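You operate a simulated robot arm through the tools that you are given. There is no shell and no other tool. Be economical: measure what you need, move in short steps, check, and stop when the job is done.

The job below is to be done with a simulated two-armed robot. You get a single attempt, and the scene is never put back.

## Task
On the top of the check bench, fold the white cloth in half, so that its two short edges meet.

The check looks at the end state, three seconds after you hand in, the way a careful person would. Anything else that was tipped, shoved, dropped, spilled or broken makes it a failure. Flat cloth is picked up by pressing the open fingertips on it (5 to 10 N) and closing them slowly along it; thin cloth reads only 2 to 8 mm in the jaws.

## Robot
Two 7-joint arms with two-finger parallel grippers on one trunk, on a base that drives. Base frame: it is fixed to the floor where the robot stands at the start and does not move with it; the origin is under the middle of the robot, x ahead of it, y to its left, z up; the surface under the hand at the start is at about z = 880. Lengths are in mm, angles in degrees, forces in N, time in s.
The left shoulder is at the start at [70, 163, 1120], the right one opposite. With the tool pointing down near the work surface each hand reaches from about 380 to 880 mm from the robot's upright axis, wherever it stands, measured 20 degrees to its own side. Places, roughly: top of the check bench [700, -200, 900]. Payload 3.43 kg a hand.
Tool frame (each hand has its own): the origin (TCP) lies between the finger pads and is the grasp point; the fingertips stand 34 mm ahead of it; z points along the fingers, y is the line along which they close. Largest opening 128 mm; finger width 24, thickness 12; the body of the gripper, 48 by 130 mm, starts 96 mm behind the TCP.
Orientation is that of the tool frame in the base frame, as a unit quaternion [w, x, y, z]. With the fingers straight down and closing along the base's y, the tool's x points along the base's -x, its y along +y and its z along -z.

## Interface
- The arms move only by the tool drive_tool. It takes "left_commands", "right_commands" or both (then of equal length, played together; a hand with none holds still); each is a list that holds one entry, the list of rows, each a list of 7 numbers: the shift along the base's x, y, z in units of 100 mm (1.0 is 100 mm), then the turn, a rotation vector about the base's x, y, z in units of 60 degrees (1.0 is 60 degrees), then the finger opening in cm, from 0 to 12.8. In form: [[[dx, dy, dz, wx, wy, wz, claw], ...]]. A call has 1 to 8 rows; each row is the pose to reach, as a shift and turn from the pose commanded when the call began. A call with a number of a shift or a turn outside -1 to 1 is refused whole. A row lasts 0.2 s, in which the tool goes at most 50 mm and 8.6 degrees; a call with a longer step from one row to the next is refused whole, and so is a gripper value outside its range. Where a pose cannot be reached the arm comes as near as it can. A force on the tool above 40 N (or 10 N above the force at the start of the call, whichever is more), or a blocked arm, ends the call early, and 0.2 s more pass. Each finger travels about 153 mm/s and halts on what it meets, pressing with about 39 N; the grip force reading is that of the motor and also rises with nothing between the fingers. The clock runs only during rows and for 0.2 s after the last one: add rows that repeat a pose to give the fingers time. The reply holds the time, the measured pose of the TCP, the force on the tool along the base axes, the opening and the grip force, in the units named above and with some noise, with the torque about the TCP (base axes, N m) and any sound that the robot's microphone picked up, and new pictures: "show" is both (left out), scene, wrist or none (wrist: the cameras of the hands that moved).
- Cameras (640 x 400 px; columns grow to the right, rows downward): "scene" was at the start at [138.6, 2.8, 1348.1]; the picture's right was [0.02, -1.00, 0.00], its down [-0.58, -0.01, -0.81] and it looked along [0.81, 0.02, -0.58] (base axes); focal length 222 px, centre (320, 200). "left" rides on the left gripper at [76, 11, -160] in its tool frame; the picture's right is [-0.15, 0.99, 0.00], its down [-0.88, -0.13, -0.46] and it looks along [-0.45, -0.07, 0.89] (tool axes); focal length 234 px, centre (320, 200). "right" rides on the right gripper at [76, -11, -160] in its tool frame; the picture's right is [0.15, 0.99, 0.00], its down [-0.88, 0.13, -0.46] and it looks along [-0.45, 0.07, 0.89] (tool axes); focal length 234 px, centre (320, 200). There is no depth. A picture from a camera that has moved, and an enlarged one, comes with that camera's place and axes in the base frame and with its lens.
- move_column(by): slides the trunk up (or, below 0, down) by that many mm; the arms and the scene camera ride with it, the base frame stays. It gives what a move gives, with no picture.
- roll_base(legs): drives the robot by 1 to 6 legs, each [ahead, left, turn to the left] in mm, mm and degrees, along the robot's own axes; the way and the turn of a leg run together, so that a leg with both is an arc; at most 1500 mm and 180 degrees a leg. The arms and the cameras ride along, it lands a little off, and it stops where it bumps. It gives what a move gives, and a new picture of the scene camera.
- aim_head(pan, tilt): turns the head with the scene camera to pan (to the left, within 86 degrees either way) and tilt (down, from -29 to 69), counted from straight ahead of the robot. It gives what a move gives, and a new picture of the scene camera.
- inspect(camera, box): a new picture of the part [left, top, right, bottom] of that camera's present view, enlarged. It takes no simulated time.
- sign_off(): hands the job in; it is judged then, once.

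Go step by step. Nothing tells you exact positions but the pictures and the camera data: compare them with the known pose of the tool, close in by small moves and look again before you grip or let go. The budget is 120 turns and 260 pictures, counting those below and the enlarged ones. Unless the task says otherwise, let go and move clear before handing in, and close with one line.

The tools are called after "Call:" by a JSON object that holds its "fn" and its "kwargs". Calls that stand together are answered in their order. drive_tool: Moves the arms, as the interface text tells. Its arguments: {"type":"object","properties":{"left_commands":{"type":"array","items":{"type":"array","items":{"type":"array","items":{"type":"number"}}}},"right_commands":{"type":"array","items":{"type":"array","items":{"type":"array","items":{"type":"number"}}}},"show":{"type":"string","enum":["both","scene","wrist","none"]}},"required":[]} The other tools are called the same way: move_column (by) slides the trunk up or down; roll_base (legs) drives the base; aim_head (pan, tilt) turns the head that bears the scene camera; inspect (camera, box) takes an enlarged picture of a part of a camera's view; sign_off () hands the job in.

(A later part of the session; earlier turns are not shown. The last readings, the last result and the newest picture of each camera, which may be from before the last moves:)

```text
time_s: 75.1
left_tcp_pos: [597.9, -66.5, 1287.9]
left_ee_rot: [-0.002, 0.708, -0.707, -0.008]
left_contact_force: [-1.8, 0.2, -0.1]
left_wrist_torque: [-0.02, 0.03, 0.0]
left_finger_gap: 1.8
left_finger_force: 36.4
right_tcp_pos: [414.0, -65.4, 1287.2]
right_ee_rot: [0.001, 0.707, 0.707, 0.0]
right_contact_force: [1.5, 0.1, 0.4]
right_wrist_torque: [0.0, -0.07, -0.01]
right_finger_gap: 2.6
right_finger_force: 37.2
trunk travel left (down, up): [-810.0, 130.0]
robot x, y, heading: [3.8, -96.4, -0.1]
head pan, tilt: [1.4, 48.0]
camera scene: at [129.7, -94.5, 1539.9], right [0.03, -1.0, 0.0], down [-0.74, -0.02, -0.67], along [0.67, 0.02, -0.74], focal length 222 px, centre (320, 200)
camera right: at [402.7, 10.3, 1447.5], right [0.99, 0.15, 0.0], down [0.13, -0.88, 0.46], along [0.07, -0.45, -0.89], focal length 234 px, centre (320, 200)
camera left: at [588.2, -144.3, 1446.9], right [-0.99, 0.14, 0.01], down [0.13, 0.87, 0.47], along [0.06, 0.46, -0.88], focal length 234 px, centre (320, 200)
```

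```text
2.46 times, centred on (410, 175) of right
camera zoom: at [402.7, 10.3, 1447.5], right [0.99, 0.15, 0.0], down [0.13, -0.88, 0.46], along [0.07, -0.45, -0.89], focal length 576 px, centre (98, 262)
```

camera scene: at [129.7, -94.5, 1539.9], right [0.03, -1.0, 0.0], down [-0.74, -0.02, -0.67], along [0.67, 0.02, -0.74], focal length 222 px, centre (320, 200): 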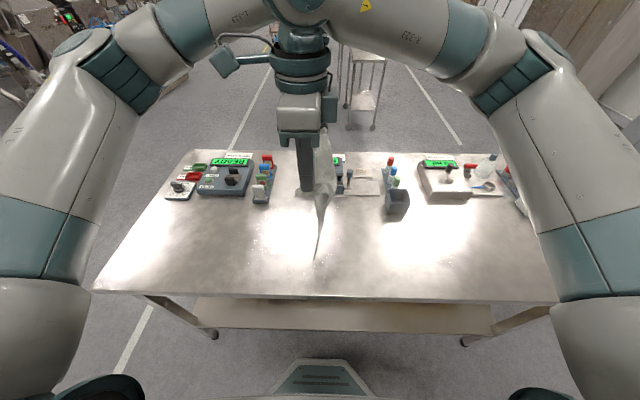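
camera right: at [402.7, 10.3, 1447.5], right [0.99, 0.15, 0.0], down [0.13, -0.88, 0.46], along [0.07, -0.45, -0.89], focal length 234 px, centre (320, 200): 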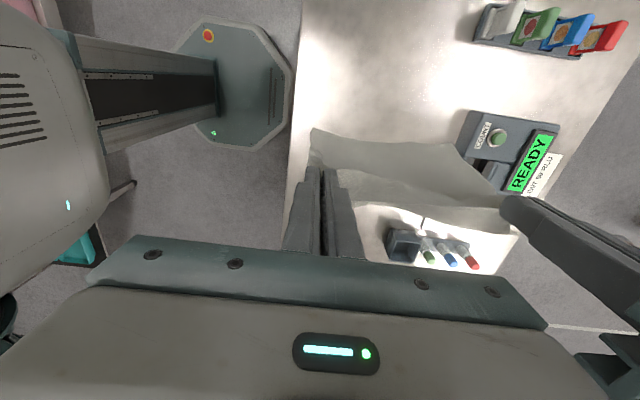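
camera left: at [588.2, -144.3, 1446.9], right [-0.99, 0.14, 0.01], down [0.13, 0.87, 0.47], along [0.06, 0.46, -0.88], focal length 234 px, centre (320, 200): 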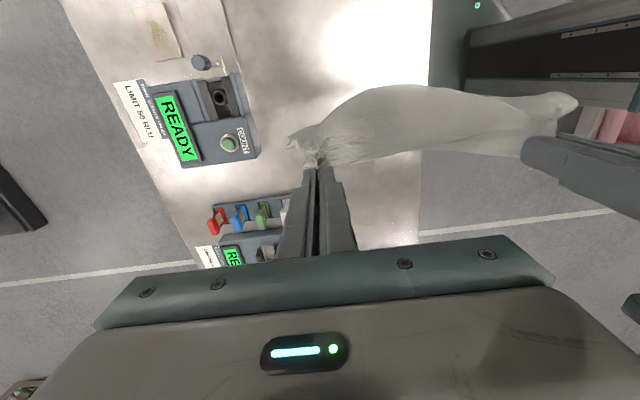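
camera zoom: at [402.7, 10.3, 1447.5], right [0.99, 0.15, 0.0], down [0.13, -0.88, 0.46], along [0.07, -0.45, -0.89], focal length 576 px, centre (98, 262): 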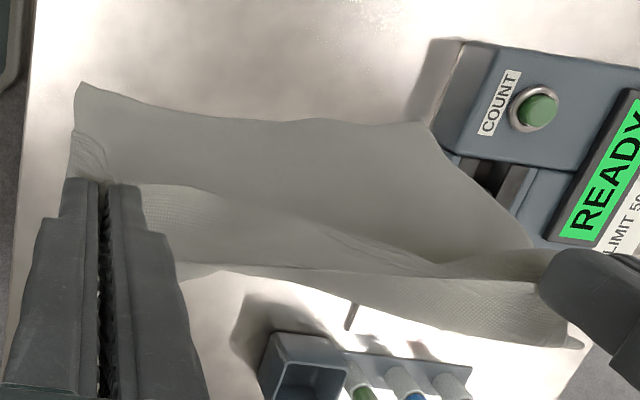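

The shortfall is only a belly in the cloth on the −y side, which suits the fold. I'll lower until the hem nearly touches, then lay the lower half moving diagonally toward −y as before.

Call:
{"fn": "move_column", "kwargs": {"by": -105}}

Call:
{"fn": "drive_tool", "kwargs": {"right_commands": [[[0, -0.12, -0.12, 0, 0, 0, 0], [0, -0.24, -0.24, 0, 0, 0, 0], [0, -0.36, -0.36, 0, 0, 0, 0], [0, -0.48, -0.48, 0, 0, 0, 0], [0, -0.6, -0.6, 0, 0, 0, 0], [0, -0.72, -0.7, 0, 0, 0, 0], [0, -0.84, -0.8, 0, 0, 0, 0], [0, -0.84, -0.8, 0, 0, 0, 0]]], "left_commands": [[[0, -0.12, -0.12, 0, 0, 0, 0], [0, -0.24, -0.24, 0, 0, 0, 0], [0, -0.36, -0.36, 0, 0, 0, 0], [0, -0.48, -0.48, 0, 0, 0, 0], [0, -0.6, -0.6, 0, 0, 0, 0], [0, -0.72, -0.7, 0, 0, 0, 0], [0, -0.84, -0.8, 0, 0, 0, 0], [0, -0.84, -0.8, 0, 0, 0, 0]]], "show": "both"}}

```text
time_s: 76.5
left_tcp_pos: [596.9, -67.8, 1184.0]
left_ee_rot: [-0.003, 0.708, -0.706, -0.009]
left_contact_force: [-0.4, 0.0, 0.8]
left_wrist_torque: [0.02, 0.02, 0.02]
left_finger_gap: 1.8
left_finger_force: 36.2
right_tcp_pos: [413.5, -67.3, 1185.2]
right_ee_rot: [-0.001, 0.707, 0.707, 0.0]
right_contact_force: [1.4, -0.1, -0.7]
right_wrist_torque: [-0.02, -0.08, 0.03]
right_finger_gap: 2.2
right_finger_force: 37.5
trunk travel left (down, up): [-705.0, 235.0]
robot x, y, heading: [-1.3, -100.8, -0.2]
head pan, tilt: [1.4, 48.0]
```

```text
time_s: 78.3
left_tcp_pos: [597.2, -150.7, 1102.6]
left_ee_rot: [0.002, -0.707, 0.707, 0.009]
left_contact_force: [-0.8, 0.0, 0.8]
left_wrist_torque: [-0.06, 0.02, 0.0]
left_finger_gap: 1.9
left_finger_force: 36.7
right_tcp_pos: [414.7, -150.8, 1103.4]
right_ee_rot: [-0.001, 0.706, 0.708, -0.001]
right_contact_force: [0.6, 0.3, -0.3]
right_wrist_torque: [-0.02, -0.01, 0.02]
right_finger_gap: 2.4
right_finger_force: 36.6
trunk travel left (down, up): [-705.0, 235.0]
robot x, y, heading: [-0.6, -97.3, -0.1]
head pan, tilt: [1.4, 48.0]
camera scene: at [129.5, -95.5, 1434.9], right [0.03, -1.0, 0.0], down [-0.74, -0.02, -0.67], along [0.67, 0.02, -0.74], focal length 222 px, centre (320, 200)
camera right: at [402.7, -75.1, 1263.1], right [0.99, 0.15, 0.0], down [0.13, -0.88, 0.46], along [0.07, -0.45, -0.89], focal length 234 px, centre (320, 200)
camera left: at [588.3, -229.6, 1262.1], right [-0.99, 0.14, 0.01], down [0.13, 0.87, 0.47], along [0.06, 0.46, -0.88], focal length 234 px, centre (320, 200)
```

scene: 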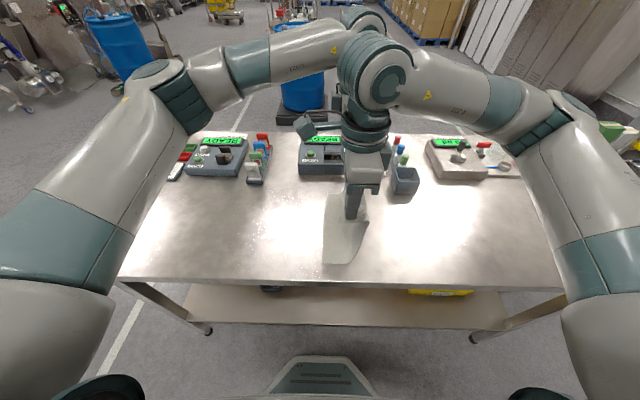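
right: 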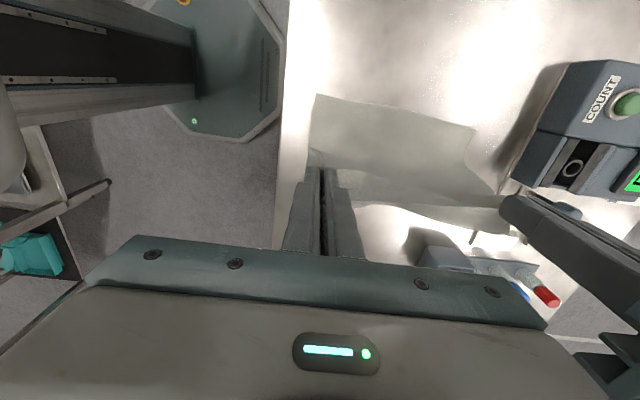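
left: 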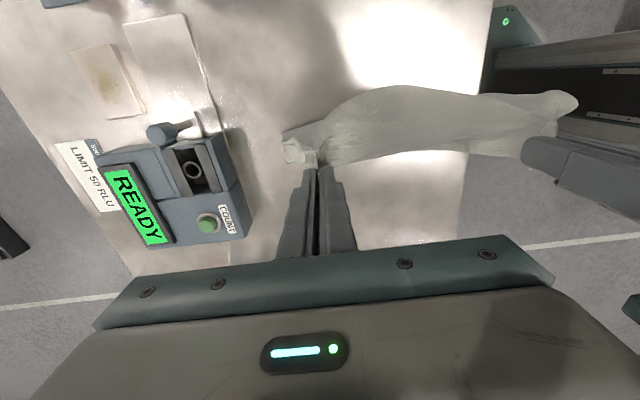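

The hem is down at y≈−99 and square. I'll continue lower with a little more −y.

Call:
{"fn": "drive_tool", "kwargs": {"right_commands": [[[0, -0.09, -0.12, 0, 0, 0, 0], [0, -0.18, -0.24, 0, 0, 0, 0], [0, -0.27, -0.36, 0, 0, 0, 0], [0, -0.36, -0.48, 0, 0, 0, 0], [0, -0.43, -0.58, 0, 0, 0, 0], [0, -0.5, -0.68, 0, 0, 0, 0], [0, -0.5, -0.7, 0, 0, 0, 0]]], "left_commands": [[[0, -0.09, -0.12, 0, 0, 0, 0], [0, -0.18, -0.24, 0, 0, 0, 0], [0, -0.27, -0.36, 0, 0, 0, 0], [0, -0.36, -0.48, 0, 0, 0, 0], [0, -0.43, -0.58, 0, 0, 0, 0], [0, -0.5, -0.68, 0, 0, 0, 0], [0, -0.5, -0.7, 0, 0, 0, 0]]], "show": "both"}}

```text
time_s: 79.9
left_tcp_pos: [597.0, -202.5, 1033.5]
left_ee_rot: [-0.003, 0.708, -0.707, -0.01]
left_contact_force: [-1.2, -0.3, 0.9]
left_wrist_torque: [-0.03, 0.0, 0.02]
left_finger_gap: 1.6
left_finger_force: 36.7
right_tcp_pos: [414.1, -201.8, 1033.5]
right_ee_rot: [0.0, 0.707, 0.707, -0.001]
right_contact_force: [1.6, 0.2, 0.7]
right_wrist_torque: [-0.02, -0.02, 0.02]
right_finger_gap: 2.6
right_finger_force: 36.8
trunk travel left (down, up): [-705.0, 235.0]
robot x, y, heading: [-0.7, -104.6, -0.0]
head pan, tilt: [1.4, 48.0]
camera scene: at [129.7, -96.0, 1434.9], right [0.03, -1.0, 0.0], down [-0.74, -0.02, -0.67], along [0.67, 0.02, -0.74], focal length 222 px, centre (320, 200)
camera right: at [402.7, -125.2, 1193.1], right [0.99, 0.15, 0.0], down [0.13, -0.88, 0.46], along [0.07, -0.45, -0.89], focal length 234 px, centre (320, 200)
camera left: at [588.0, -279.7, 1192.1], right [-0.99, 0.14, 0.01], down [0.13, 0.87, 0.47], along [0.06, 0.46, -0.88], focal length 234 px, centre (320, 200)
```

scene: 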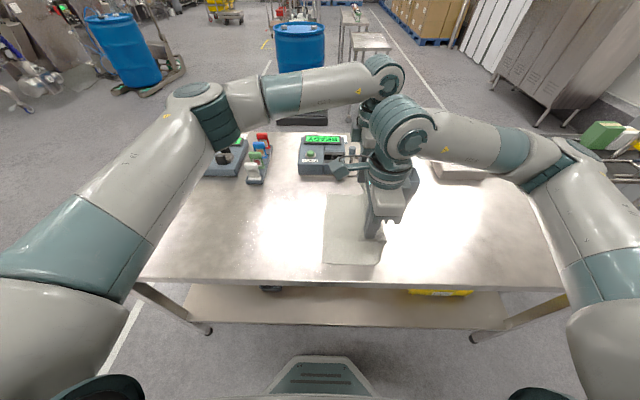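
right: 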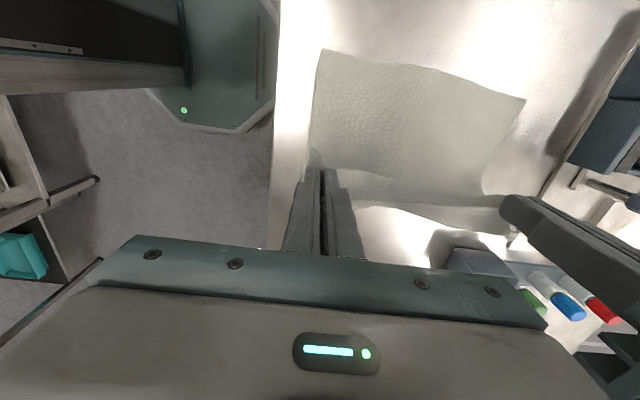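
left: 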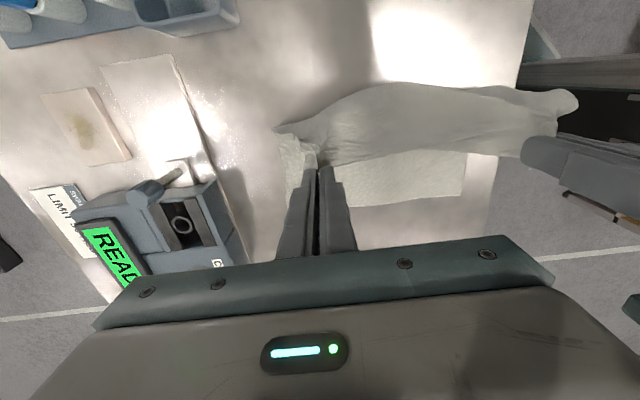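

The hem stayed put (near (400,−95), far (656,−109)) and the lower half lies flat. I'll arc the top half back toward +y and shift +15 mm in x to centre it.

Call:
{"fn": "drive_tool", "kwargs": {"right_commands": [[[0.02, 0.13, 0, 0, 0, 0, 0], [0.05, 0.26, -0.04, 0, 0, 0, 0], [0.08, 0.4, -0.12, 0, 0, 0, 0], [0.1, 0.53, -0.22, 0, 0, 0, 0], [0.12, 0.65, -0.34, 0, 0, 0, 0], [0.14, 0.76, -0.48, 0, 0, 0, 0], [0.15, 0.84, -0.62, 0, 0, 0, 0], [0.15, 0.84, -0.62, 0, 0, 0, 0]]], "left_commands": [[[0.02, 0.12, 0, 0, 0, 0, 0], [0.05, 0.24, -0.04, 0, 0, 0, 0], [0.08, 0.37, -0.12, 0, 0, 0, 0], [0.1, 0.49, -0.22, 0, 0, 0, 0], [0.12, 0.6, -0.34, 0, 0, 0, 0], [0.14, 0.69, -0.48, 0, 0, 0, 0], [0.15, 0.75, -0.62, 0, 0, 0, 0], [0.15, 0.75, -0.62, 0, 0, 0, 0]]], "show": "both"}}

```text
time_s: 81.7
left_tcp_pos: [613.2, -126.2, 972.8]
left_ee_rot: [-0.003, 0.708, -0.707, -0.008]
left_contact_force: [0.1, -0.3, 0.0]
left_wrist_torque: [0.03, -0.01, 0.0]
left_finger_gap: 1.7
left_finger_force: 36.4
right_tcp_pos: [430.3, -117.8, 971.2]
right_ee_rot: [0.0, 0.707, 0.708, 0.0]
right_contact_force: [-0.3, -0.3, 0.4]
right_wrist_torque: [0.02, -0.04, 0.01]
right_finger_gap: 2.3
right_finger_force: 37.5
trunk travel left (down, up): [-705.0, 235.0]
robot x, y, heading: [-1.1, -97.5, 0.2]
head pan, tilt: [1.4, 48.0]
camera scene: at [129.4, -96.8, 1434.9], right [0.03, -1.0, 0.0], down [-0.74, -0.02, -0.67], along [0.67, 0.02, -0.74], focal length 222 px, centre (320, 200)
camera right: at [417.8, -41.8, 1131.0], right [0.99, 0.15, 0.0], down [0.13, -0.88, 0.46], along [0.07, -0.45, -0.89], focal length 234 px, centre (320, 200)
camera left: at [602.8, -205.2, 1130.1], right [-0.99, 0.14, 0.01], down [0.13, 0.87, 0.47], along [0.06, 0.46, -0.88], focal length 234 px, centre (320, 200)
```

scene: 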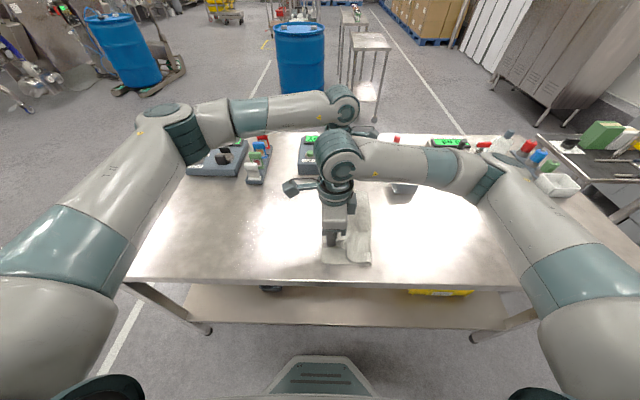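
right: 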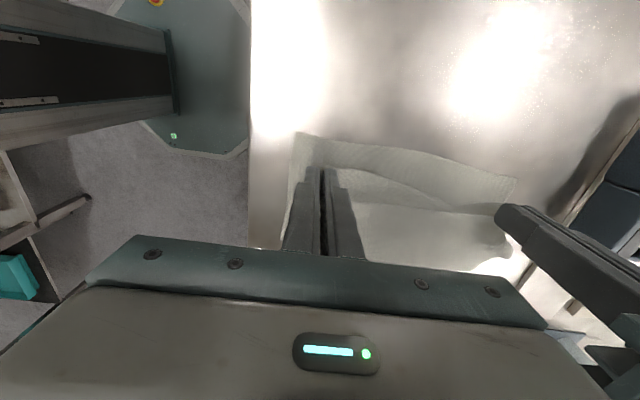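
left: 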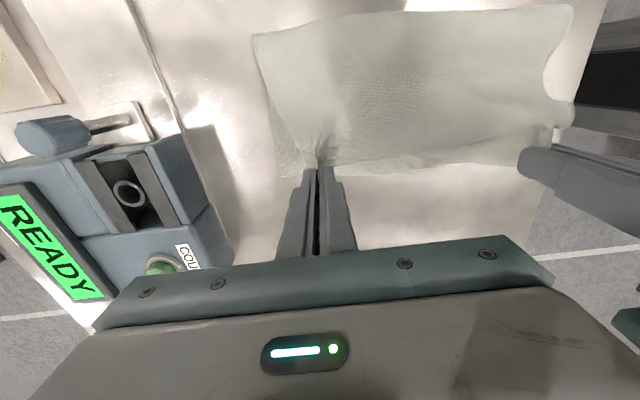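

The hem hasn't moved and the top edge is nearly over it. I'll lower and move the last bit so that the edges meet, spreading the hands 4 mm to tighten the edge.

Call:
{"fn": "drive_tool", "kwargs": {"right_commands": [[[0, 0.04, -0.12, 0, 0, 0, 0], [-0.01, 0.08, -0.24, 0, 0, 0, 0], [-0.02, 0.11, -0.36, 0, 0, 0, 0], [-0.02, 0.13, -0.46, 0, 0, 0, 0], [-0.02, 0.13, -0.49, 0, 0, 0, 0], [-0.02, 0.13, -0.49, 0, 0, 0, 0]]], "left_commands": [[[0, 0.03, -0.12, 0, 0, 0, 0], [0.01, 0.06, -0.24, 0, 0, 0, 0], [0.02, 0.08, -0.36, 0, 0, 0, 0], [0.02, 0.09, -0.46, 0, 0, 0, 0], [0.02, 0.09, -0.5, 0, 0, 0, 0], [0.02, 0.09, -0.5, 0, 0, 0, 0]]], "show": "none"}}

Call:
{"fn": "inspect", "kwargs": {"camera": "right", "box": [220, 80, 540, 280]}}

Call:
{"fn": "inspect", "kwargs": {"camera": "left", "box": [220, 20, 600, 257]}}

Call:
{"fn": "inspect", "kwargs": {"camera": "scene", "box": [270, 160, 400, 290]}}

```text
time_s: 83.1
left_tcp_pos: [614.7, -117.1, 921.0]
left_ee_rot: [-0.002, 0.707, -0.707, -0.009]
left_contact_force: [-5.3, 0.3, 3.6]
left_wrist_torque: [-0.07, 0.23, -0.02]
left_finger_gap: 1.9
left_finger_force: 36.7
right_tcp_pos: [427.4, -105.5, 923.2]
right_ee_rot: [0.0, 0.707, 0.707, 0.001]
right_contact_force: [5.0, -0.4, 1.2]
right_wrist_torque: [-0.04, -0.23, 0.06]
right_finger_gap: 2.8
right_finger_force: 37.4
trunk travel left (down, up): [-705.0, 235.0]
robot x, y, heading: [0.5, -98.0, 0.2]
head pan, tilt: [1.4, 48.0]
```

```text
2.00 times, centred on (380, 180) of right
camera zoom: at [415.6, -28.5, 1081.9], right [0.99, 0.15, 0.0], down [0.13, -0.88, 0.46], along [0.07, -0.45, -0.89], focal length 468 px, centre (200, 240)
```

zoom: 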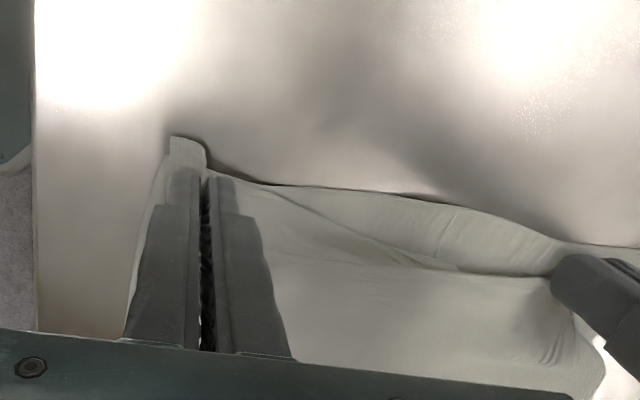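

```text
1.68 times, centred on (410, 138) of left
camera zoom: at [605.1, -196.1, 1079.7], right [-0.99, 0.14, 0.01], down [0.13, 0.87, 0.47], along [0.06, 0.46, -0.88], focal length 394 px, centre (168, 304)
```

zoom: 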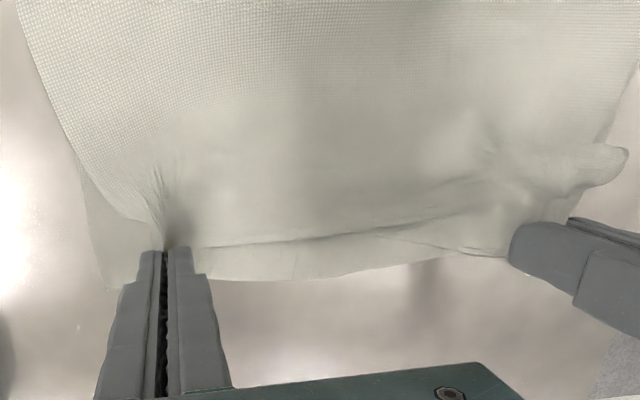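

```text
3.08 times, centred on (335, 225) of scene
camera zoom: at [129.3, -96.3, 1435.0], right [0.03, -1.0, 0.0], down [-0.74, -0.02, -0.67], along [0.67, 0.02, -0.74], focal length 683 px, centre (274, 123)
```

zoom: 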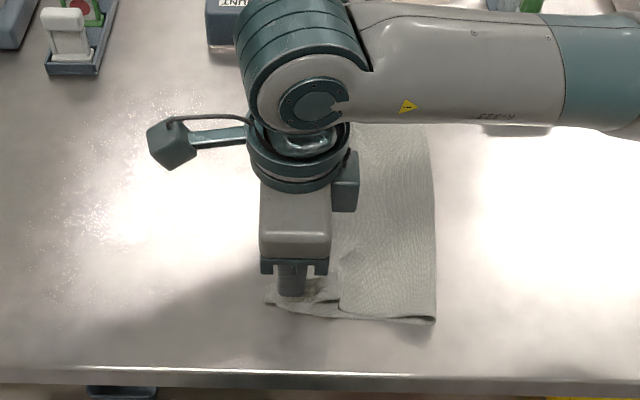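

The near corner is aligned, but the far top edge is about 19 mm short. I'll move the left hand +20 mm, slightly lifted.

Call:
{"fn": "drive_tool", "kwargs": {"left_commands": [[[0, 0, 0.06, 0, 0, 0, 0], [0, 0.06, 0.08, 0, 0, 0, 0], [0, 0.12, 0.08, 0, 0, 0, 0], [0, 0.18, 0.07, 0, 0, 0, 0], [0.01, 0.22, 0.03, 0, 0, 0, 0], [0.01, 0.22, 0, 0, 0, 0, 0]]], "show": "none"}}

Call:
{"fn": "inspect", "kwargs": {"camera": "left", "box": [220, 20, 600, 257]}}

Call:
{"fn": "inspect", "kwargs": {"camera": "right", "box": [220, 80, 540, 280]}}

```text
time_s: 84.5
left_tcp_pos: [615.6, -95.7, 921.8]
left_ee_rot: [-0.003, 0.708, -0.706, -0.01]
left_contact_force: [-6.1, 0.3, 4.3]
left_wrist_torque: [-0.07, 0.28, 0.01]
left_finger_gap: 1.8
left_finger_force: 36.7
right_tcp_pos: [426.4, -105.1, 923.8]
right_ee_rot: [0.001, 0.707, 0.707, 0.0]
right_contact_force: [6.6, 0.7, 2.5]
right_wrist_torque: [0.01, -0.3, 0.16]
right_finger_gap: 2.5
right_finger_force: 37.4
trunk travel left (down, up): [-705.0, 235.0]
robot x, y, heading: [3.1, -101.2, 0.1]
head pan, tilt: [1.4, 48.0]
```

```text
1.68 times, centred on (410, 138) of left
camera zoom: at [605.5, -174.2, 1080.3], right [-0.99, 0.15, 0.01], down [0.13, 0.87, 0.47], along [0.06, 0.46, -0.88], focal length 394 px, centre (168, 304)
```

zoom: 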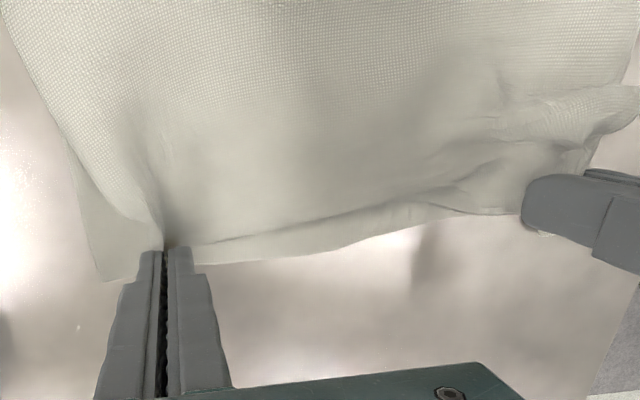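

```text
2.00 times, centred on (380, 180) of right
camera zoom: at [415.5, -28.7, 1082.2], right [0.99, 0.15, 0.0], down [0.13, -0.88, 0.46], along [0.07, -0.45, -0.89], focal length 468 px, centre (200, 240)
```

zoom: 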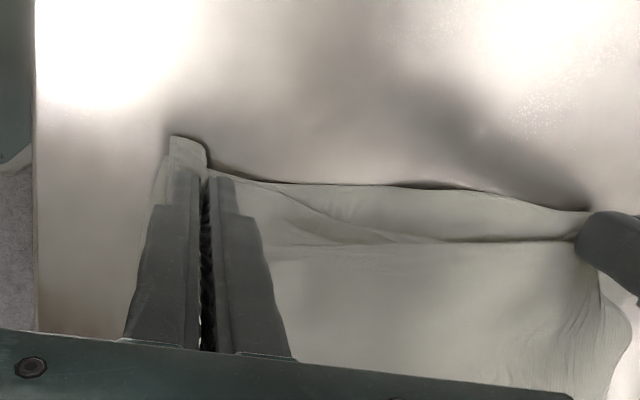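

The lower ply followed partly, since the fabric was pressed under the fingers. I'll lift 20 mm clear, shift +15 mm, and lower again.

Call:
{"fn": "drive_tool", "kwargs": {"left_commands": [[[0, 0, 0.12, 0, 0, 0, 0], [0, 0, 0.22, 0, 0, 0, 0], [0, 0.07, 0.24, 0, 0, 0, 0], [0, 0.14, 0.22, 0, 0, 0, 0], [0, 0.18, 0.12, 0, 0, 0, 0], [0, 0.18, 0.02, 0, 0, 0, 0]]], "right_commands": [[[0, 0, 0, 0, 0, 0, 0], [0, 0, 0, 0, 0, 0, 0], [0, 0, 0, 0, 0, 0, 0], [0, 0, 0, 0, 0, 0, 0], [0, 0, 0, 0, 0, 0, 0], [0, 0, 0, 0, 0, 0, 0]]], "show": "none"}}

Call:
{"fn": "inspect", "kwargs": {"camera": "left", "box": [220, 20, 600, 257]}}

Call:
{"fn": "inspect", "kwargs": {"camera": "right", "box": [220, 80, 540, 280]}}

```text
time_s: 85.9
left_tcp_pos: [616.0, -78.5, 923.1]
left_ee_rot: [-0.002, 0.708, -0.706, -0.009]
left_contact_force: [-9.7, -2.7, 2.4]
left_wrist_torque: [-0.1, 0.39, -0.05]
left_finger_gap: 1.7
left_finger_force: 36.5
right_tcp_pos: [427.1, -104.4, 923.0]
right_ee_rot: [0.0, 0.707, 0.707, 0.0]
right_contact_force: [10.8, 2.5, 2.7]
right_wrist_torque: [0.02, -0.43, 0.25]
right_finger_gap: 2.8
right_finger_force: 37.2
trunk travel left (down, up): [-705.0, 235.0]
robot x, y, heading: [2.7, -101.7, 0.3]
head pan, tilt: [1.4, 48.0]
```

```text
1.68 times, centred on (410, 138) of left
camera zoom: at [606.0, -155.9, 1081.9], right [-0.99, 0.14, 0.01], down [0.13, 0.87, 0.47], along [0.06, 0.46, -0.88], focal length 394 px, centre (168, 304)
```

zoom: 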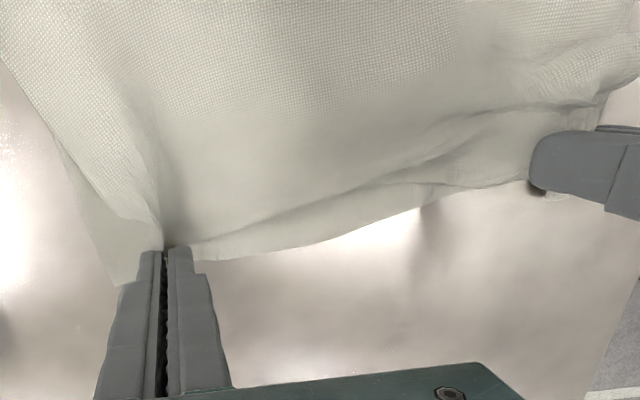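

```text
2.00 times, centred on (380, 180) of right
camera zoom: at [415.8, -28.6, 1082.1], right [0.99, 0.15, 0.0], down [0.13, -0.88, 0.46], along [0.07, -0.45, -0.89], focal length 468 px, centre (200, 240)
```

zoom: 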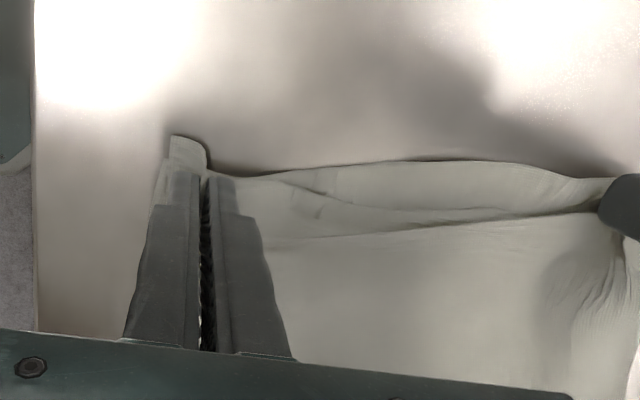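

The edges at the grips are within about 10 mm. I'll ease the tension between the hands and open slowly with light contact, so the fingers spread the gathers along the edge.

Call:
{"fn": "drive_tool", "kwargs": {"left_commands": [[[-0.02, 0, -0.02, 0, 0, 0, 0], [-0.03, 0, -0.03, 0, 0, 0, 0], [-0.03, 0, -0.04, 0, 0, 0, 0.5], [-0.03, 0, -0.05, 0, 0, 0, 1.0], [-0.03, 0, -0.05, 0, 0, 0, 1.6], [-0.03, 0, -0.05, 0, 0, 0, 2.4], [-0.03, 0, -0.05, 0, 0, 0, 3.2], [-0.03, 0, -0.05, 0, 0, 0, 4.0]]], "right_commands": [[[0.02, 0, -0.02, 0, 0, 0, 0], [0.03, 0, -0.03, 0, 0, 0, 0], [0.03, 0, -0.04, 0, 0, 0, 0.5], [0.03, 0, -0.05, 0, 0, 0, 1.0], [0.03, 0, -0.05, 0, 0, 0, 1.6], [0.03, 0, -0.05, 0, 0, 0, 2.4], [0.03, 0, -0.05, 0, 0, 0, 3.2], [0.03, 0, -0.05, 0, 0, 0, 4.0]]], "show": "none"}}

Call:
{"fn": "drive_tool", "kwargs": {"left_commands": [[[0, 0, 0.2, 0, 0, 0, 4], [0, 0, 0.6, 0, 0, 0, 4], [0, 0.3, 0.9, 0, 0, 0, 4], [0, 0.7, 0.9, 0, 0, 0, 4], [0, 1.0, 0.9, 0, 0, 0, 4]]], "right_commands": [[[0, 0, 0.2, 0, 0, 0, 4], [0, 0, 0.6, 0, 0, 0, 4], [0, -0.3, 0.9, 0, 0, 0, 4], [0, -0.7, 0.9, 0, 0, 0, 4], [0, -1.0, 0.9, 0, 0, 0, 4]]], "show": "both"}}

```text
time_s: 87.7
left_tcp_pos: [612.9, -78.3, 917.2]
left_ee_rot: [-0.002, 0.708, -0.706, -0.009]
left_contact_force: [0.3, -0.2, 2.1]
left_wrist_torque: [-0.01, 0.03, 0.01]
left_finger_gap: 39.6
left_finger_force: 0.0
right_tcp_pos: [429.3, -105.1, 917.6]
right_ee_rot: [0.0, 0.706, 0.708, 0.0]
right_contact_force: [-0.6, 0.8, 1.9]
right_wrist_torque: [0.01, -0.03, 0.0]
right_finger_gap: 39.7
right_finger_force: 0.1
trunk travel left (down, up): [-705.0, 235.0]
robot x, y, heading: [1.4, -97.1, 0.0]
head pan, tilt: [1.4, 48.0]
```

```text
time_s: 88.9
left_tcp_pos: [612.9, 22.2, 1008.6]
left_ee_rot: [-0.003, 0.707, -0.707, -0.008]
left_contact_force: [-0.9, -1.5, 0.7]
left_wrist_torque: [-0.04, 0.01, -0.03]
left_finger_gap: 39.9
left_finger_force: 0.0
right_tcp_pos: [429.6, -205.6, 1008.4]
right_ee_rot: [0.0, 0.706, 0.708, 0.0]
right_contact_force: [0.2, 0.4, 0.5]
right_wrist_torque: [-0.01, -0.02, 0.02]
right_finger_gap: 40.1
right_finger_force: 0.2
trunk travel left (down, up): [-705.0, 235.0]
robot x, y, heading: [0.1, -98.1, 0.2]
head pan, tilt: [1.4, 48.0]
camera scene: at [128.8, -96.5, 1435.0], right [0.03, -1.0, 0.0], down [-0.74, -0.02, -0.67], along [0.67, 0.02, -0.74], focal length 222 px, centre (320, 200)
camera right: at [418.5, -129.0, 1167.3], right [0.99, 0.15, 0.0], down [0.13, -0.88, 0.46], along [0.07, -0.45, -0.89], focal length 234 px, centre (320, 200)
camera left: at [603.1, -56.1, 1166.8], right [-0.99, 0.15, 0.01], down [0.13, 0.87, 0.47], along [0.06, 0.46, -0.88], focal length 234 px, centre (320, 200)
```

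scene: 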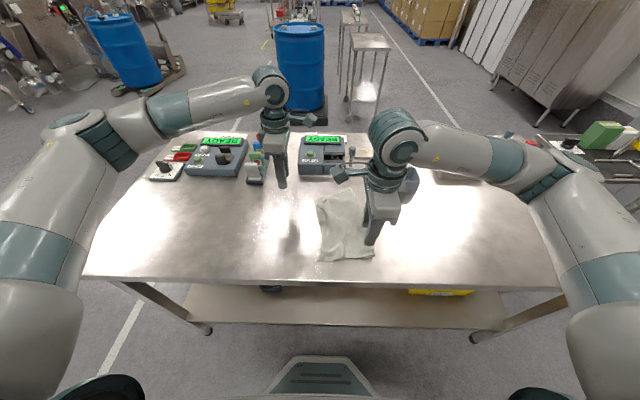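
right: 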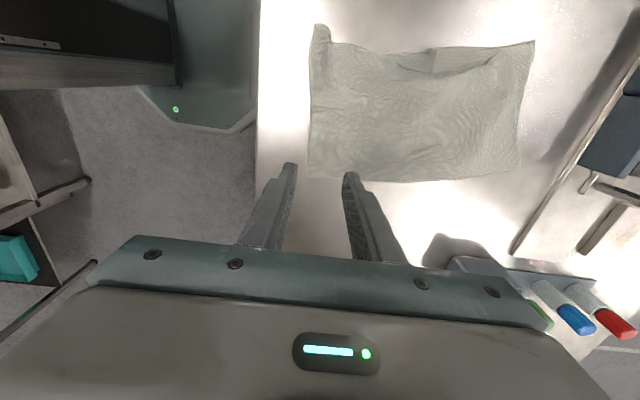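
left: 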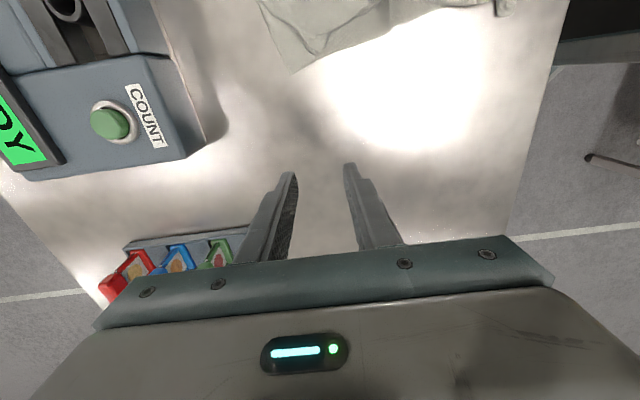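

Much closer to a proper half fold. I'll move the right hand further off and inspect.

Call:
{"fn": "drive_tool", "kwargs": {"right_commands": [[[0, -0.3, 0.3, 0, 0, 0, 4], [0, -0.6, 0.6, 0, 0, 0, 4], [0, -0.9, 0.6, 0, 0, 0, 4]]], "show": "none"}}

Call:
{"fn": "inspect", "kwargs": {"camera": "scene", "box": [300, 180, 390, 270]}}

Call:
{"fn": "inspect", "kwargs": {"camera": "right", "box": [280, 0, 580, 200]}}

```text
time_s: 89.7
left_tcp_pos: [614.2, 21.5, 1006.9]
left_ee_rot: [-0.003, 0.708, -0.706, -0.01]
left_contact_force: [1.1, -0.7, 0.1]
left_wrist_torque: [0.02, 0.0, 0.02]
left_finger_gap: 40.0
left_finger_force: 0.0
right_tcp_pos: [430.6, -296.3, 1067.6]
right_ee_rot: [0.0, 0.707, 0.707, 0.001]
right_contact_force: [0.9, -0.5, 0.2]
right_wrist_torque: [0.04, 0.01, -0.02]
right_finger_gap: 40.1
right_finger_force: 0.1
trunk travel left (down, up): [-705.0, 235.0]
robot x, y, heading: [-2.3, -97.9, 0.2]
head pan, tilt: [1.4, 48.0]
```

```text
4.44 times, centred on (345, 225) of scene
camera zoom: at [129.5, -98.1, 1434.9], right [0.03, -1.0, 0.0], down [-0.74, -0.02, -0.67], along [0.67, 0.02, -0.74], focal length 987 px, centre (209, 89)
```

zoom: 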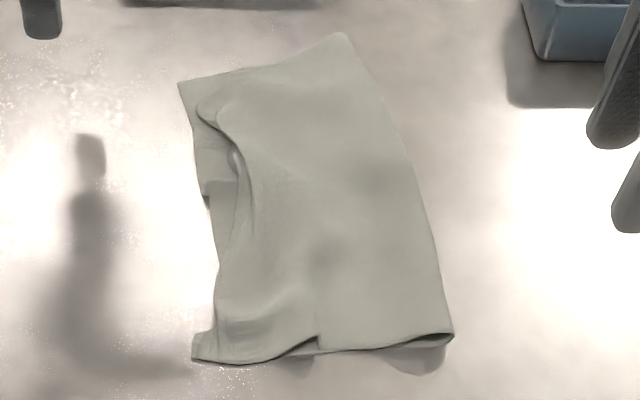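

```text
2.00 times, centred on (430, 100) of right
camera zoom: at [419.0, -220.3, 1227.0], right [0.99, 0.15, 0.0], down [0.13, -0.88, 0.45], along [0.07, -0.45, -0.89], focal length 468 px, centre (100, 400)
```

zoom: 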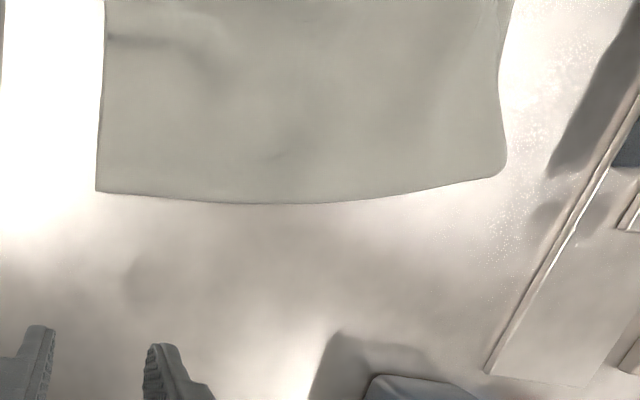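

The fold is good overall, with small mismatches along the far part of the edge. I'll bring the left hand's camera over for a close look.

Call:
{"fn": "drive_tool", "kwargs": {"left_commands": [[[0, -0.3, 0.1, 0, 0, 0, 4], [0, -0.6, 0.3, 0, 0, 0, 4], [0, -0.8, 0.4, 0, 0, 0, 4]]], "show": "none"}}

Call:
{"fn": "inspect", "kwargs": {"camera": "left", "box": [240, 20, 560, 220]}}

```text
time_s: 90.5
left_tcp_pos: [613.5, -58.0, 1048.0]
left_ee_rot: [-0.003, 0.708, -0.706, -0.008]
left_contact_force: [-0.5, -1.0, 0.3]
left_wrist_torque: [0.01, -0.04, 0.0]
left_finger_gap: 40.1
left_finger_force: 0.1
right_tcp_pos: [430.6, -294.4, 1067.2]
right_ee_rot: [0.001, 0.706, 0.708, 0.0]
right_contact_force: [0.1, 0.1, -0.5]
right_wrist_torque: [0.01, 0.01, -0.02]
right_finger_gap: 39.9
right_finger_force: 0.1
trunk travel left (down, up): [-705.0, 235.0]
robot x, y, heading: [0.4, -101.1, 0.2]
head pan, tilt: [1.4, 48.0]
```

```text
2.00 times, centred on (400, 120) of left
camera zoom: at [603.6, -136.3, 1206.1], right [-0.99, 0.14, 0.01], down [0.13, 0.87, 0.47], along [0.06, 0.47, -0.88], focal length 468 px, centre (160, 360)
```

zoom: 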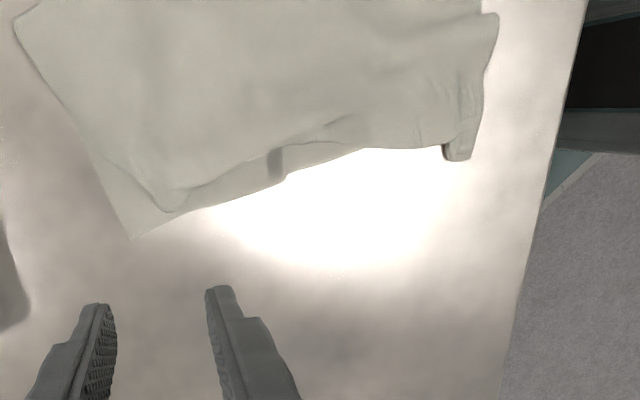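

The far top corner sits at (599,−76) over the hem corner at (631,−60); the near end meets. I'll regrip that far corner and shift it over.

Call:
{"fn": "drive_tool", "kwargs": {"left_commands": [[[-0.12, -0.12, -0.3, 0, 0, 0, 3.2], [-0.25, -0.25, -0.6, 0, 0, 0, 3.2], [-0.35, -0.33, -0.9, 0, 0, 0, 3.2], [-0.35, -0.33, -1.0, 0, 0, 0, 3.2]]], "show": "none"}}

Call:
{"fn": "drive_tool", "kwargs": {"left_commands": [[[0, 0, -0.15, 0, 0, 0, 3.2], [0, 0, -0.26, 0, 0, 0, 3.2], [0, 0, -0.29, 0, 0, 0, 3.2], [0, 0, -0.29, 0, 0, 0, 3.2]]], "show": "wrist"}}

```text
time_s: 91.5
left_tcp_pos: [576.9, -91.1, 947.1]
left_ee_rot: [-0.002, 0.708, -0.706, -0.009]
left_contact_force: [-0.3, 0.2, -0.3]
left_wrist_torque: [0.0, -0.01, 0.01]
left_finger_gap: 31.8
left_finger_force: 0.1
right_tcp_pos: [430.1, -295.6, 1068.3]
right_ee_rot: [0.0, 0.707, 0.707, 0.0]
right_contact_force: [-0.1, 0.7, 0.0]
right_wrist_torque: [-0.01, 0.02, 0.05]
right_finger_gap: 39.9
right_finger_force: 0.0
trunk travel left (down, up): [-705.0, 235.0]
robot x, y, heading: [-1.5, -101.8, 0.1]
head pan, tilt: [1.4, 48.0]
```

```text
time_s: 92.5
left_tcp_pos: [578.8, -91.6, 919.6]
left_ee_rot: [-0.003, 0.708, -0.707, -0.008]
left_contact_force: [0.1, -1.4, 0.4]
left_wrist_torque: [0.02, -0.06, 0.0]
left_finger_gap: 32.2
left_finger_force: 0.2
right_tcp_pos: [431.4, -295.8, 1067.4]
right_ee_rot: [-0.001, 0.707, 0.707, 0.001]
right_contact_force: [0.5, 0.2, 0.3]
right_wrist_torque: [0.02, -0.02, 0.01]
right_finger_gap: 39.9
right_finger_force: 0.0
trunk travel left (down, up): [-705.0, 235.0]
robot x, y, heading: [-0.8, -98.4, -0.0]
head pan, tilt: [1.4, 48.0]
camera left: at [568.4, -169.3, 1077.7], right [-0.99, 0.14, 0.01], down [0.13, 0.87, 0.47], along [0.06, 0.46, -0.88], focal length 234 px, centre (320, 200)
```

left: 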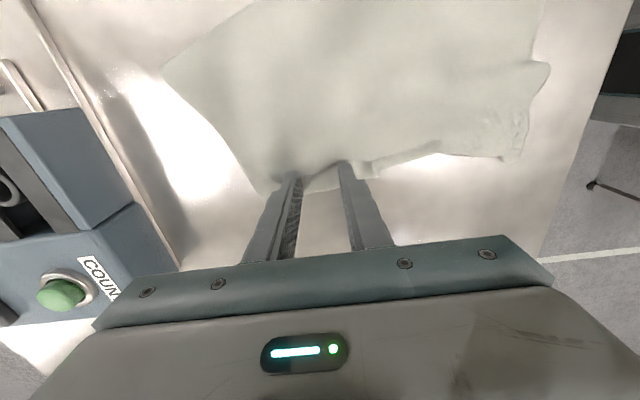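

Positioned over the far top corner. I'll close slowly with very light contact.

Call:
{"fn": "drive_tool", "kwargs": {"left_commands": [[[0, 0, -0.02, 0, 0, 0, 3.2], [0, 0, -0.025, 0, 0, 0, 2.8], [0, 0, -0.025, 0, 0, 0, 2.4], [0, 0, -0.025, 0, 0, 0, 2.0], [0, 0, -0.025, 0, 0, 0, 1.6], [0, 0, -0.025, 0, 0, 0, 1.2], [0, 0, -0.025, 0, 0, 0, 0.8], [0, 0, -0.025, 0, 0, 0, 0.4]]], "show": "none"}}

Call:
{"fn": "drive_tool", "kwargs": {"left_commands": [[[0, 0, 0, 0, 0, 0, 0], [0, 0, 0, 0, 0, 0, 0], [0, 0, 0.1, 0, 0, 0, 0], [0, 0, 0.2, 0, 0, 0, 0], [0, 0, 0.2, 0, 0, 0, 0]]], "show": "wrist"}}

```text
time_s: 94.3
left_tcp_pos: [576.9, -90.8, 916.7]
left_ee_rot: [-0.003, 0.707, -0.707, -0.009]
left_contact_force: [-0.8, -0.7, 10.0]
left_wrist_torque: [-0.01, -0.02, -0.01]
left_finger_gap: 3.6
left_finger_force: 0.1
right_tcp_pos: [429.2, -295.0, 1068.6]
right_ee_rot: [0.0, 0.707, 0.707, 0.0]
right_contact_force: [-0.5, 0.2, 0.1]
right_wrist_torque: [-0.03, -0.01, -0.01]
right_finger_gap: 39.8
right_finger_force: 0.0
trunk travel left (down, up): [-705.0, 235.0]
robot x, y, heading: [3.8, -98.9, -0.1]
head pan, tilt: [1.4, 48.0]
```

```text
time_s: 95.5
left_tcp_pos: [578.2, -90.7, 936.8]
left_ee_rot: [-0.003, 0.708, -0.706, -0.009]
left_contact_force: [0.2, -0.3, -0.3]
left_wrist_torque: [-0.05, 0.0, -0.01]
left_finger_gap: 1.8
left_finger_force: 36.7
right_tcp_pos: [430.9, -294.6, 1067.3]
right_ee_rot: [0.0, 0.707, 0.707, 0.001]
right_contact_force: [-0.6, -1.1, -0.6]
right_wrist_torque: [-0.02, 0.01, 0.01]
right_finger_gap: 40.0
right_finger_force: 0.1
trunk travel left (down, up): [-705.0, 235.0]
robot x, y, heading: [-1.3, -99.7, 0.1]
head pan, tilt: [1.4, 48.0]
camera left: at [568.2, -168.7, 1095.0], right [-0.99, 0.14, 0.01], down [0.13, 0.87, 0.47], along [0.06, 0.46, -0.88], focal length 234 px, centre (320, 200)
```

left: 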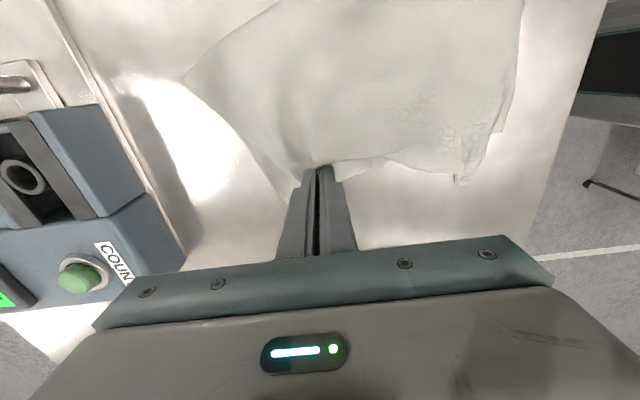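

The top corner is held and only the top ply lifts. I'll raise it a little more, move it +x/+y over the hem corner, and lower.

Call:
{"fn": "drive_tool", "kwargs": {"left_commands": [[[0, 0, 0.2, 0, 0, 0, 0], [0.08, 0.04, 0.3, 0, 0, 0, 0], [0.18, 0.1, 0.3, 0, 0, 0, 0], [0.28, 0.16, 0.25, 0, 0, 0, 0], [0.33, 0.2, 0.1, 0, 0, 0, 0], [0.33, 0.2, -0.05, 0, 0, 0, 0], [0.33, 0.2, -0.12, 0, 0, 0, 0]]], "show": "none"}}

Call:
{"fn": "inspect", "kwargs": {"camera": "left", "box": [200, 20, 560, 245]}}

Call:
{"fn": "inspect", "kwargs": {"camera": "scene", "box": [290, 180, 390, 280]}}

```text
time_s: 97.1
left_tcp_pos: [611.6, -71.6, 924.1]
left_ee_rot: [-0.002, 0.707, -0.707, -0.008]
left_contact_force: [-0.8, 0.4, -0.2]
left_wrist_torque: [-0.01, 0.01, -0.02]
left_finger_gap: 1.8
left_finger_force: 36.7
right_tcp_pos: [431.8, -294.4, 1067.8]
right_ee_rot: [0.001, 0.707, 0.707, 0.0]
right_contact_force: [0.2, -0.6, 0.0]
right_wrist_torque: [-0.04, 0.03, 0.03]
right_finger_gap: 39.8
right_finger_force: 0.1
trunk travel left (down, up): [-705.0, 235.0]
robot x, y, heading: [0.1, -97.7, 0.1]
head pan, tilt: [1.4, 48.0]
```

```text
1.78 times, centred on (380, 132) of left
camera zoom: at [601.3, -149.5, 1083.3], right [-0.99, 0.14, 0.01], down [0.13, 0.87, 0.47], along [0.06, 0.46, -0.88], focal length 416 px, centre (213, 320)
```

zoom: 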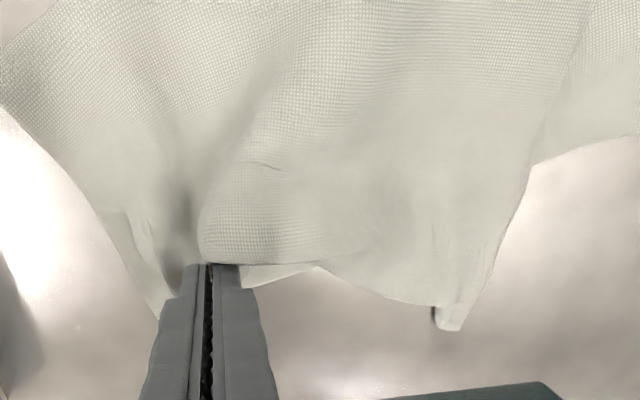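

```text
4.00 times, centred on (340, 230) of scene
camera zoom: at [129.7, -96.5, 1434.9], right [0.03, -1.0, 0.0], down [-0.74, -0.02, -0.67], along [0.67, 0.02, -0.74], focal length 888 px, centre (240, 80)
```

zoom: 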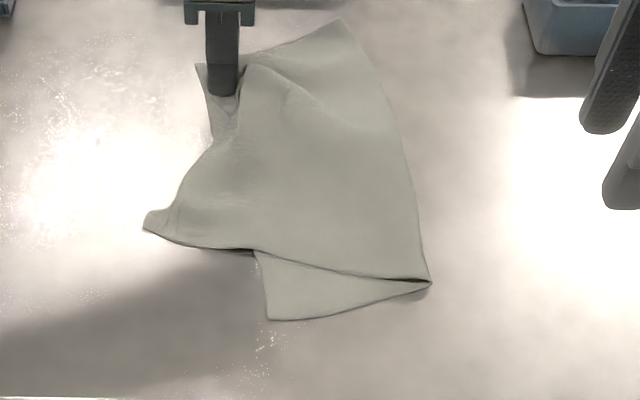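

The top ply pivoted, so both top corners must be held together for the last adjustment. I'll release the left, take the near top corner with the right where it overhangs bare bench, and bring it back first.

Call:
{"fn": "drive_tool", "kwargs": {"left_commands": [[[0, 0, -0.04, 0, 0, 0, 0], [0, 0, -0.05, 0, 0, 0, 0.8], [0, 0, -0.05, 0, 0, 0, 1.8], [0, 0, -0.05, 0, 0, 0, 3.2], [0, 0, 0.2, 0, 0, 0, 3.2], [0, 0.1, 0.6, 0, 0, 0, 3.2], [0.1, 0.4, 0.9, 0, 0, 0, 3.2], [0.2, 0.8, 0.9, 0, 0, 0, 3.2]]], "show": "none"}}

Call:
{"fn": "drive_tool", "kwargs": {"left_commands": [[[0, 0.4, 0.2, 0, 0, 0, 3.2], [0, 0.8, 0.4, 0, 0, 0, 3.2]]], "right_commands": [[[0.2, 0.4, 0, 0, 0, 0, 4], [0.4, 0.8, 0, 0, 0, 0, 4]]], "show": "none"}}

Call:
{"fn": "drive_tool", "kwargs": {"right_commands": [[[0.15, 0.4, 0, 0, 0, 0, 4], [0.3, 0.8, 0, 0, 0, 0, 4], [0.38, 1.0, -0.2, 0, 0, 0, 4]]], "show": "both"}}

```text
time_s: 98.9
left_tcp_pos: [631.2, 11.0, 1013.3]
left_ee_rot: [-0.001, 0.708, -0.706, -0.008]
left_contact_force: [0.2, 0.7, 0.2]
left_wrist_torque: [0.01, 0.0, 0.02]
left_finger_gap: 32.0
left_finger_force: 0.0
right_tcp_pos: [430.1, -293.6, 1068.0]
right_ee_rot: [0.001, 0.707, 0.707, 0.0]
right_contact_force: [-0.3, 0.1, 0.0]
right_wrist_torque: [-0.01, 0.0, 0.01]
right_finger_gap: 39.8
right_finger_force: 0.0
trunk travel left (down, up): [-705.0, 235.0]
robot x, y, heading: [-1.6, -97.6, -0.1]
head pan, tilt: [1.4, 48.0]
```

```text
time_s: 99.5
left_tcp_pos: [630.5, 93.5, 1054.1]
left_ee_rot: [-0.002, 0.708, -0.706, -0.008]
left_contact_force: [0.1, 0.8, -1.0]
left_wrist_torque: [0.0, 0.02, -0.01]
left_finger_gap: 31.8
left_finger_force: 0.1
right_tcp_pos: [471.2, -213.6, 1067.7]
right_ee_rot: [0.001, 0.707, 0.708, -0.001]
right_contact_force: [-0.6, 0.7, 0.2]
right_wrist_torque: [-0.05, 0.0, -0.01]
right_finger_gap: 39.9
right_finger_force: 0.0
trunk travel left (down, up): [-705.0, 235.0]
robot x, y, heading: [0.7, -96.8, -0.2]
head pan, tilt: [1.4, 48.0]
```

```text
time_s: 100.3
left_tcp_pos: [630.7, 89.6, 1055.0]
left_ee_rot: [0.003, -0.707, 0.707, 0.009]
left_contact_force: [-0.6, 0.8, 0.0]
left_wrist_torque: [0.0, 0.02, 0.04]
left_finger_gap: 32.0
left_finger_force: 0.0
right_tcp_pos: [507.8, -117.3, 1047.0]
right_ee_rot: [0.0, 0.707, 0.707, 0.0]
right_contact_force: [0.7, -0.3, 0.2]
right_wrist_torque: [0.02, 0.02, 0.02]
right_finger_gap: 40.0
right_finger_force: 0.1
trunk travel left (down, up): [-705.0, 235.0]
robot x, y, heading: [-0.0, -98.6, -0.0]
head pan, tilt: [1.4, 48.0]
camera scene: at [130.0, -97.6, 1434.9], right [0.02, -1.0, 0.0], down [-0.74, -0.02, -0.67], along [0.67, 0.02, -0.74], focal length 222 px, centre (320, 200)
camera right: at [497.1, -40.7, 1206.6], right [0.99, 0.15, 0.0], down [0.13, -0.88, 0.46], along [0.07, -0.45, -0.89], focal length 234 px, centre (320, 200)
```

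scene: 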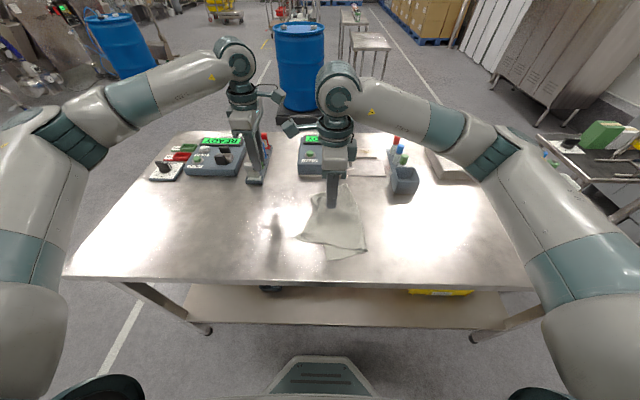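
right: 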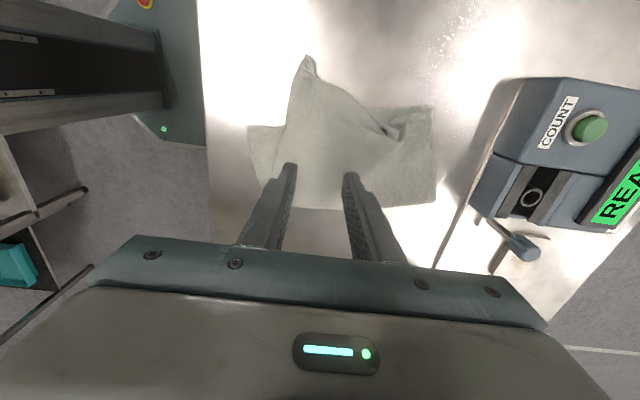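

The near top corner is at about (479,−18), over bare bench. I'll grip just inside it.

Call:
{"fn": "drive_tool", "kwargs": {"right_commands": [[[-0.03, 0.25, -0.2, 0, 0, 0, 3.2], [-0.06, 0.5, -0.5, 0, 0, 0, 3.2], [-0.11, 0.72, -0.8, 0, 0, 0, 3.2], [-0.11, 0.72, -1.0, 0, 0, 0, 3.2]]], "show": "none"}}

Call:
{"fn": "drive_tool", "kwargs": {"right_commands": [[[0, 0, -0.15, 0, 0, 0, 3.2], [0, 0, -0.27, 0, 0, 0, 3.2], [0, 0, -0.295, 0, 0, 0, 3.2], [0, 0, -0.295, 0, 0, 0, 3.2]]], "show": "wrist"}}

```text
time_s: 101.3
left_tcp_pos: [630.5, 90.4, 1054.5]
left_ee_rot: [-0.002, 0.708, -0.707, -0.008]
left_contact_force: [0.9, -0.3, -0.1]
left_wrist_torque: [0.0, 0.04, 0.0]
left_finger_gap: 32.2
left_finger_force: 0.1
right_tcp_pos: [497.6, -43.6, 947.4]
right_ee_rot: [0.0, 0.708, 0.707, 0.0]
right_contact_force: [0.6, 0.2, -0.4]
right_wrist_torque: [0.01, -0.05, 0.03]
right_finger_gap: 32.0
right_finger_force: 0.0
trunk travel left (down, up): [-705.0, 235.0]
robot x, y, heading: [-0.5, -100.7, 0.1]
head pan, tilt: [1.4, 48.0]
```

```text
time_s: 102.3
left_tcp_pos: [631.5, 90.6, 1054.4]
left_ee_rot: [-0.001, 0.707, -0.707, -0.009]
left_contact_force: [0.7, -1.1, -0.3]
left_wrist_torque: [0.02, 0.0, 0.01]
left_finger_gap: 32.2
left_finger_force: 0.1
right_tcp_pos: [496.0, -43.2, 917.8]
right_ee_rot: [0.0, 0.707, 0.707, 0.0]
right_contact_force: [-0.2, -0.5, 0.5]
right_wrist_torque: [-0.03, 0.0, 0.01]
right_finger_gap: 31.9
right_finger_force: 0.0
trunk travel left (down, up): [-705.0, 235.0]
robot x, y, heading: [-0.1, -99.4, -0.0]
head pan, tilt: [1.4, 48.0]
camera right: at [485.8, 33.6, 1076.9], right [0.99, 0.15, 0.0], down [0.13, -0.88, 0.46], along [0.07, -0.45, -0.89], focal length 234 px, centre (320, 200)
```

right: 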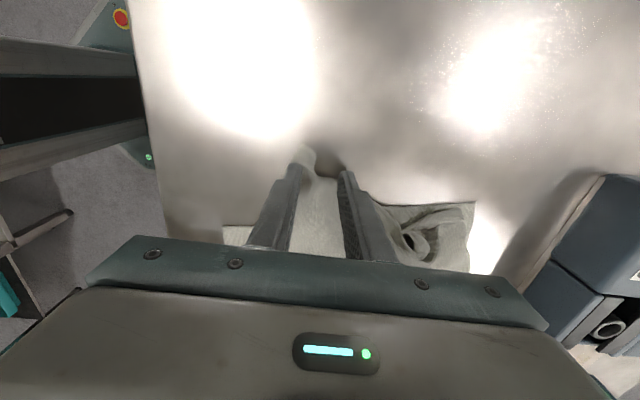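

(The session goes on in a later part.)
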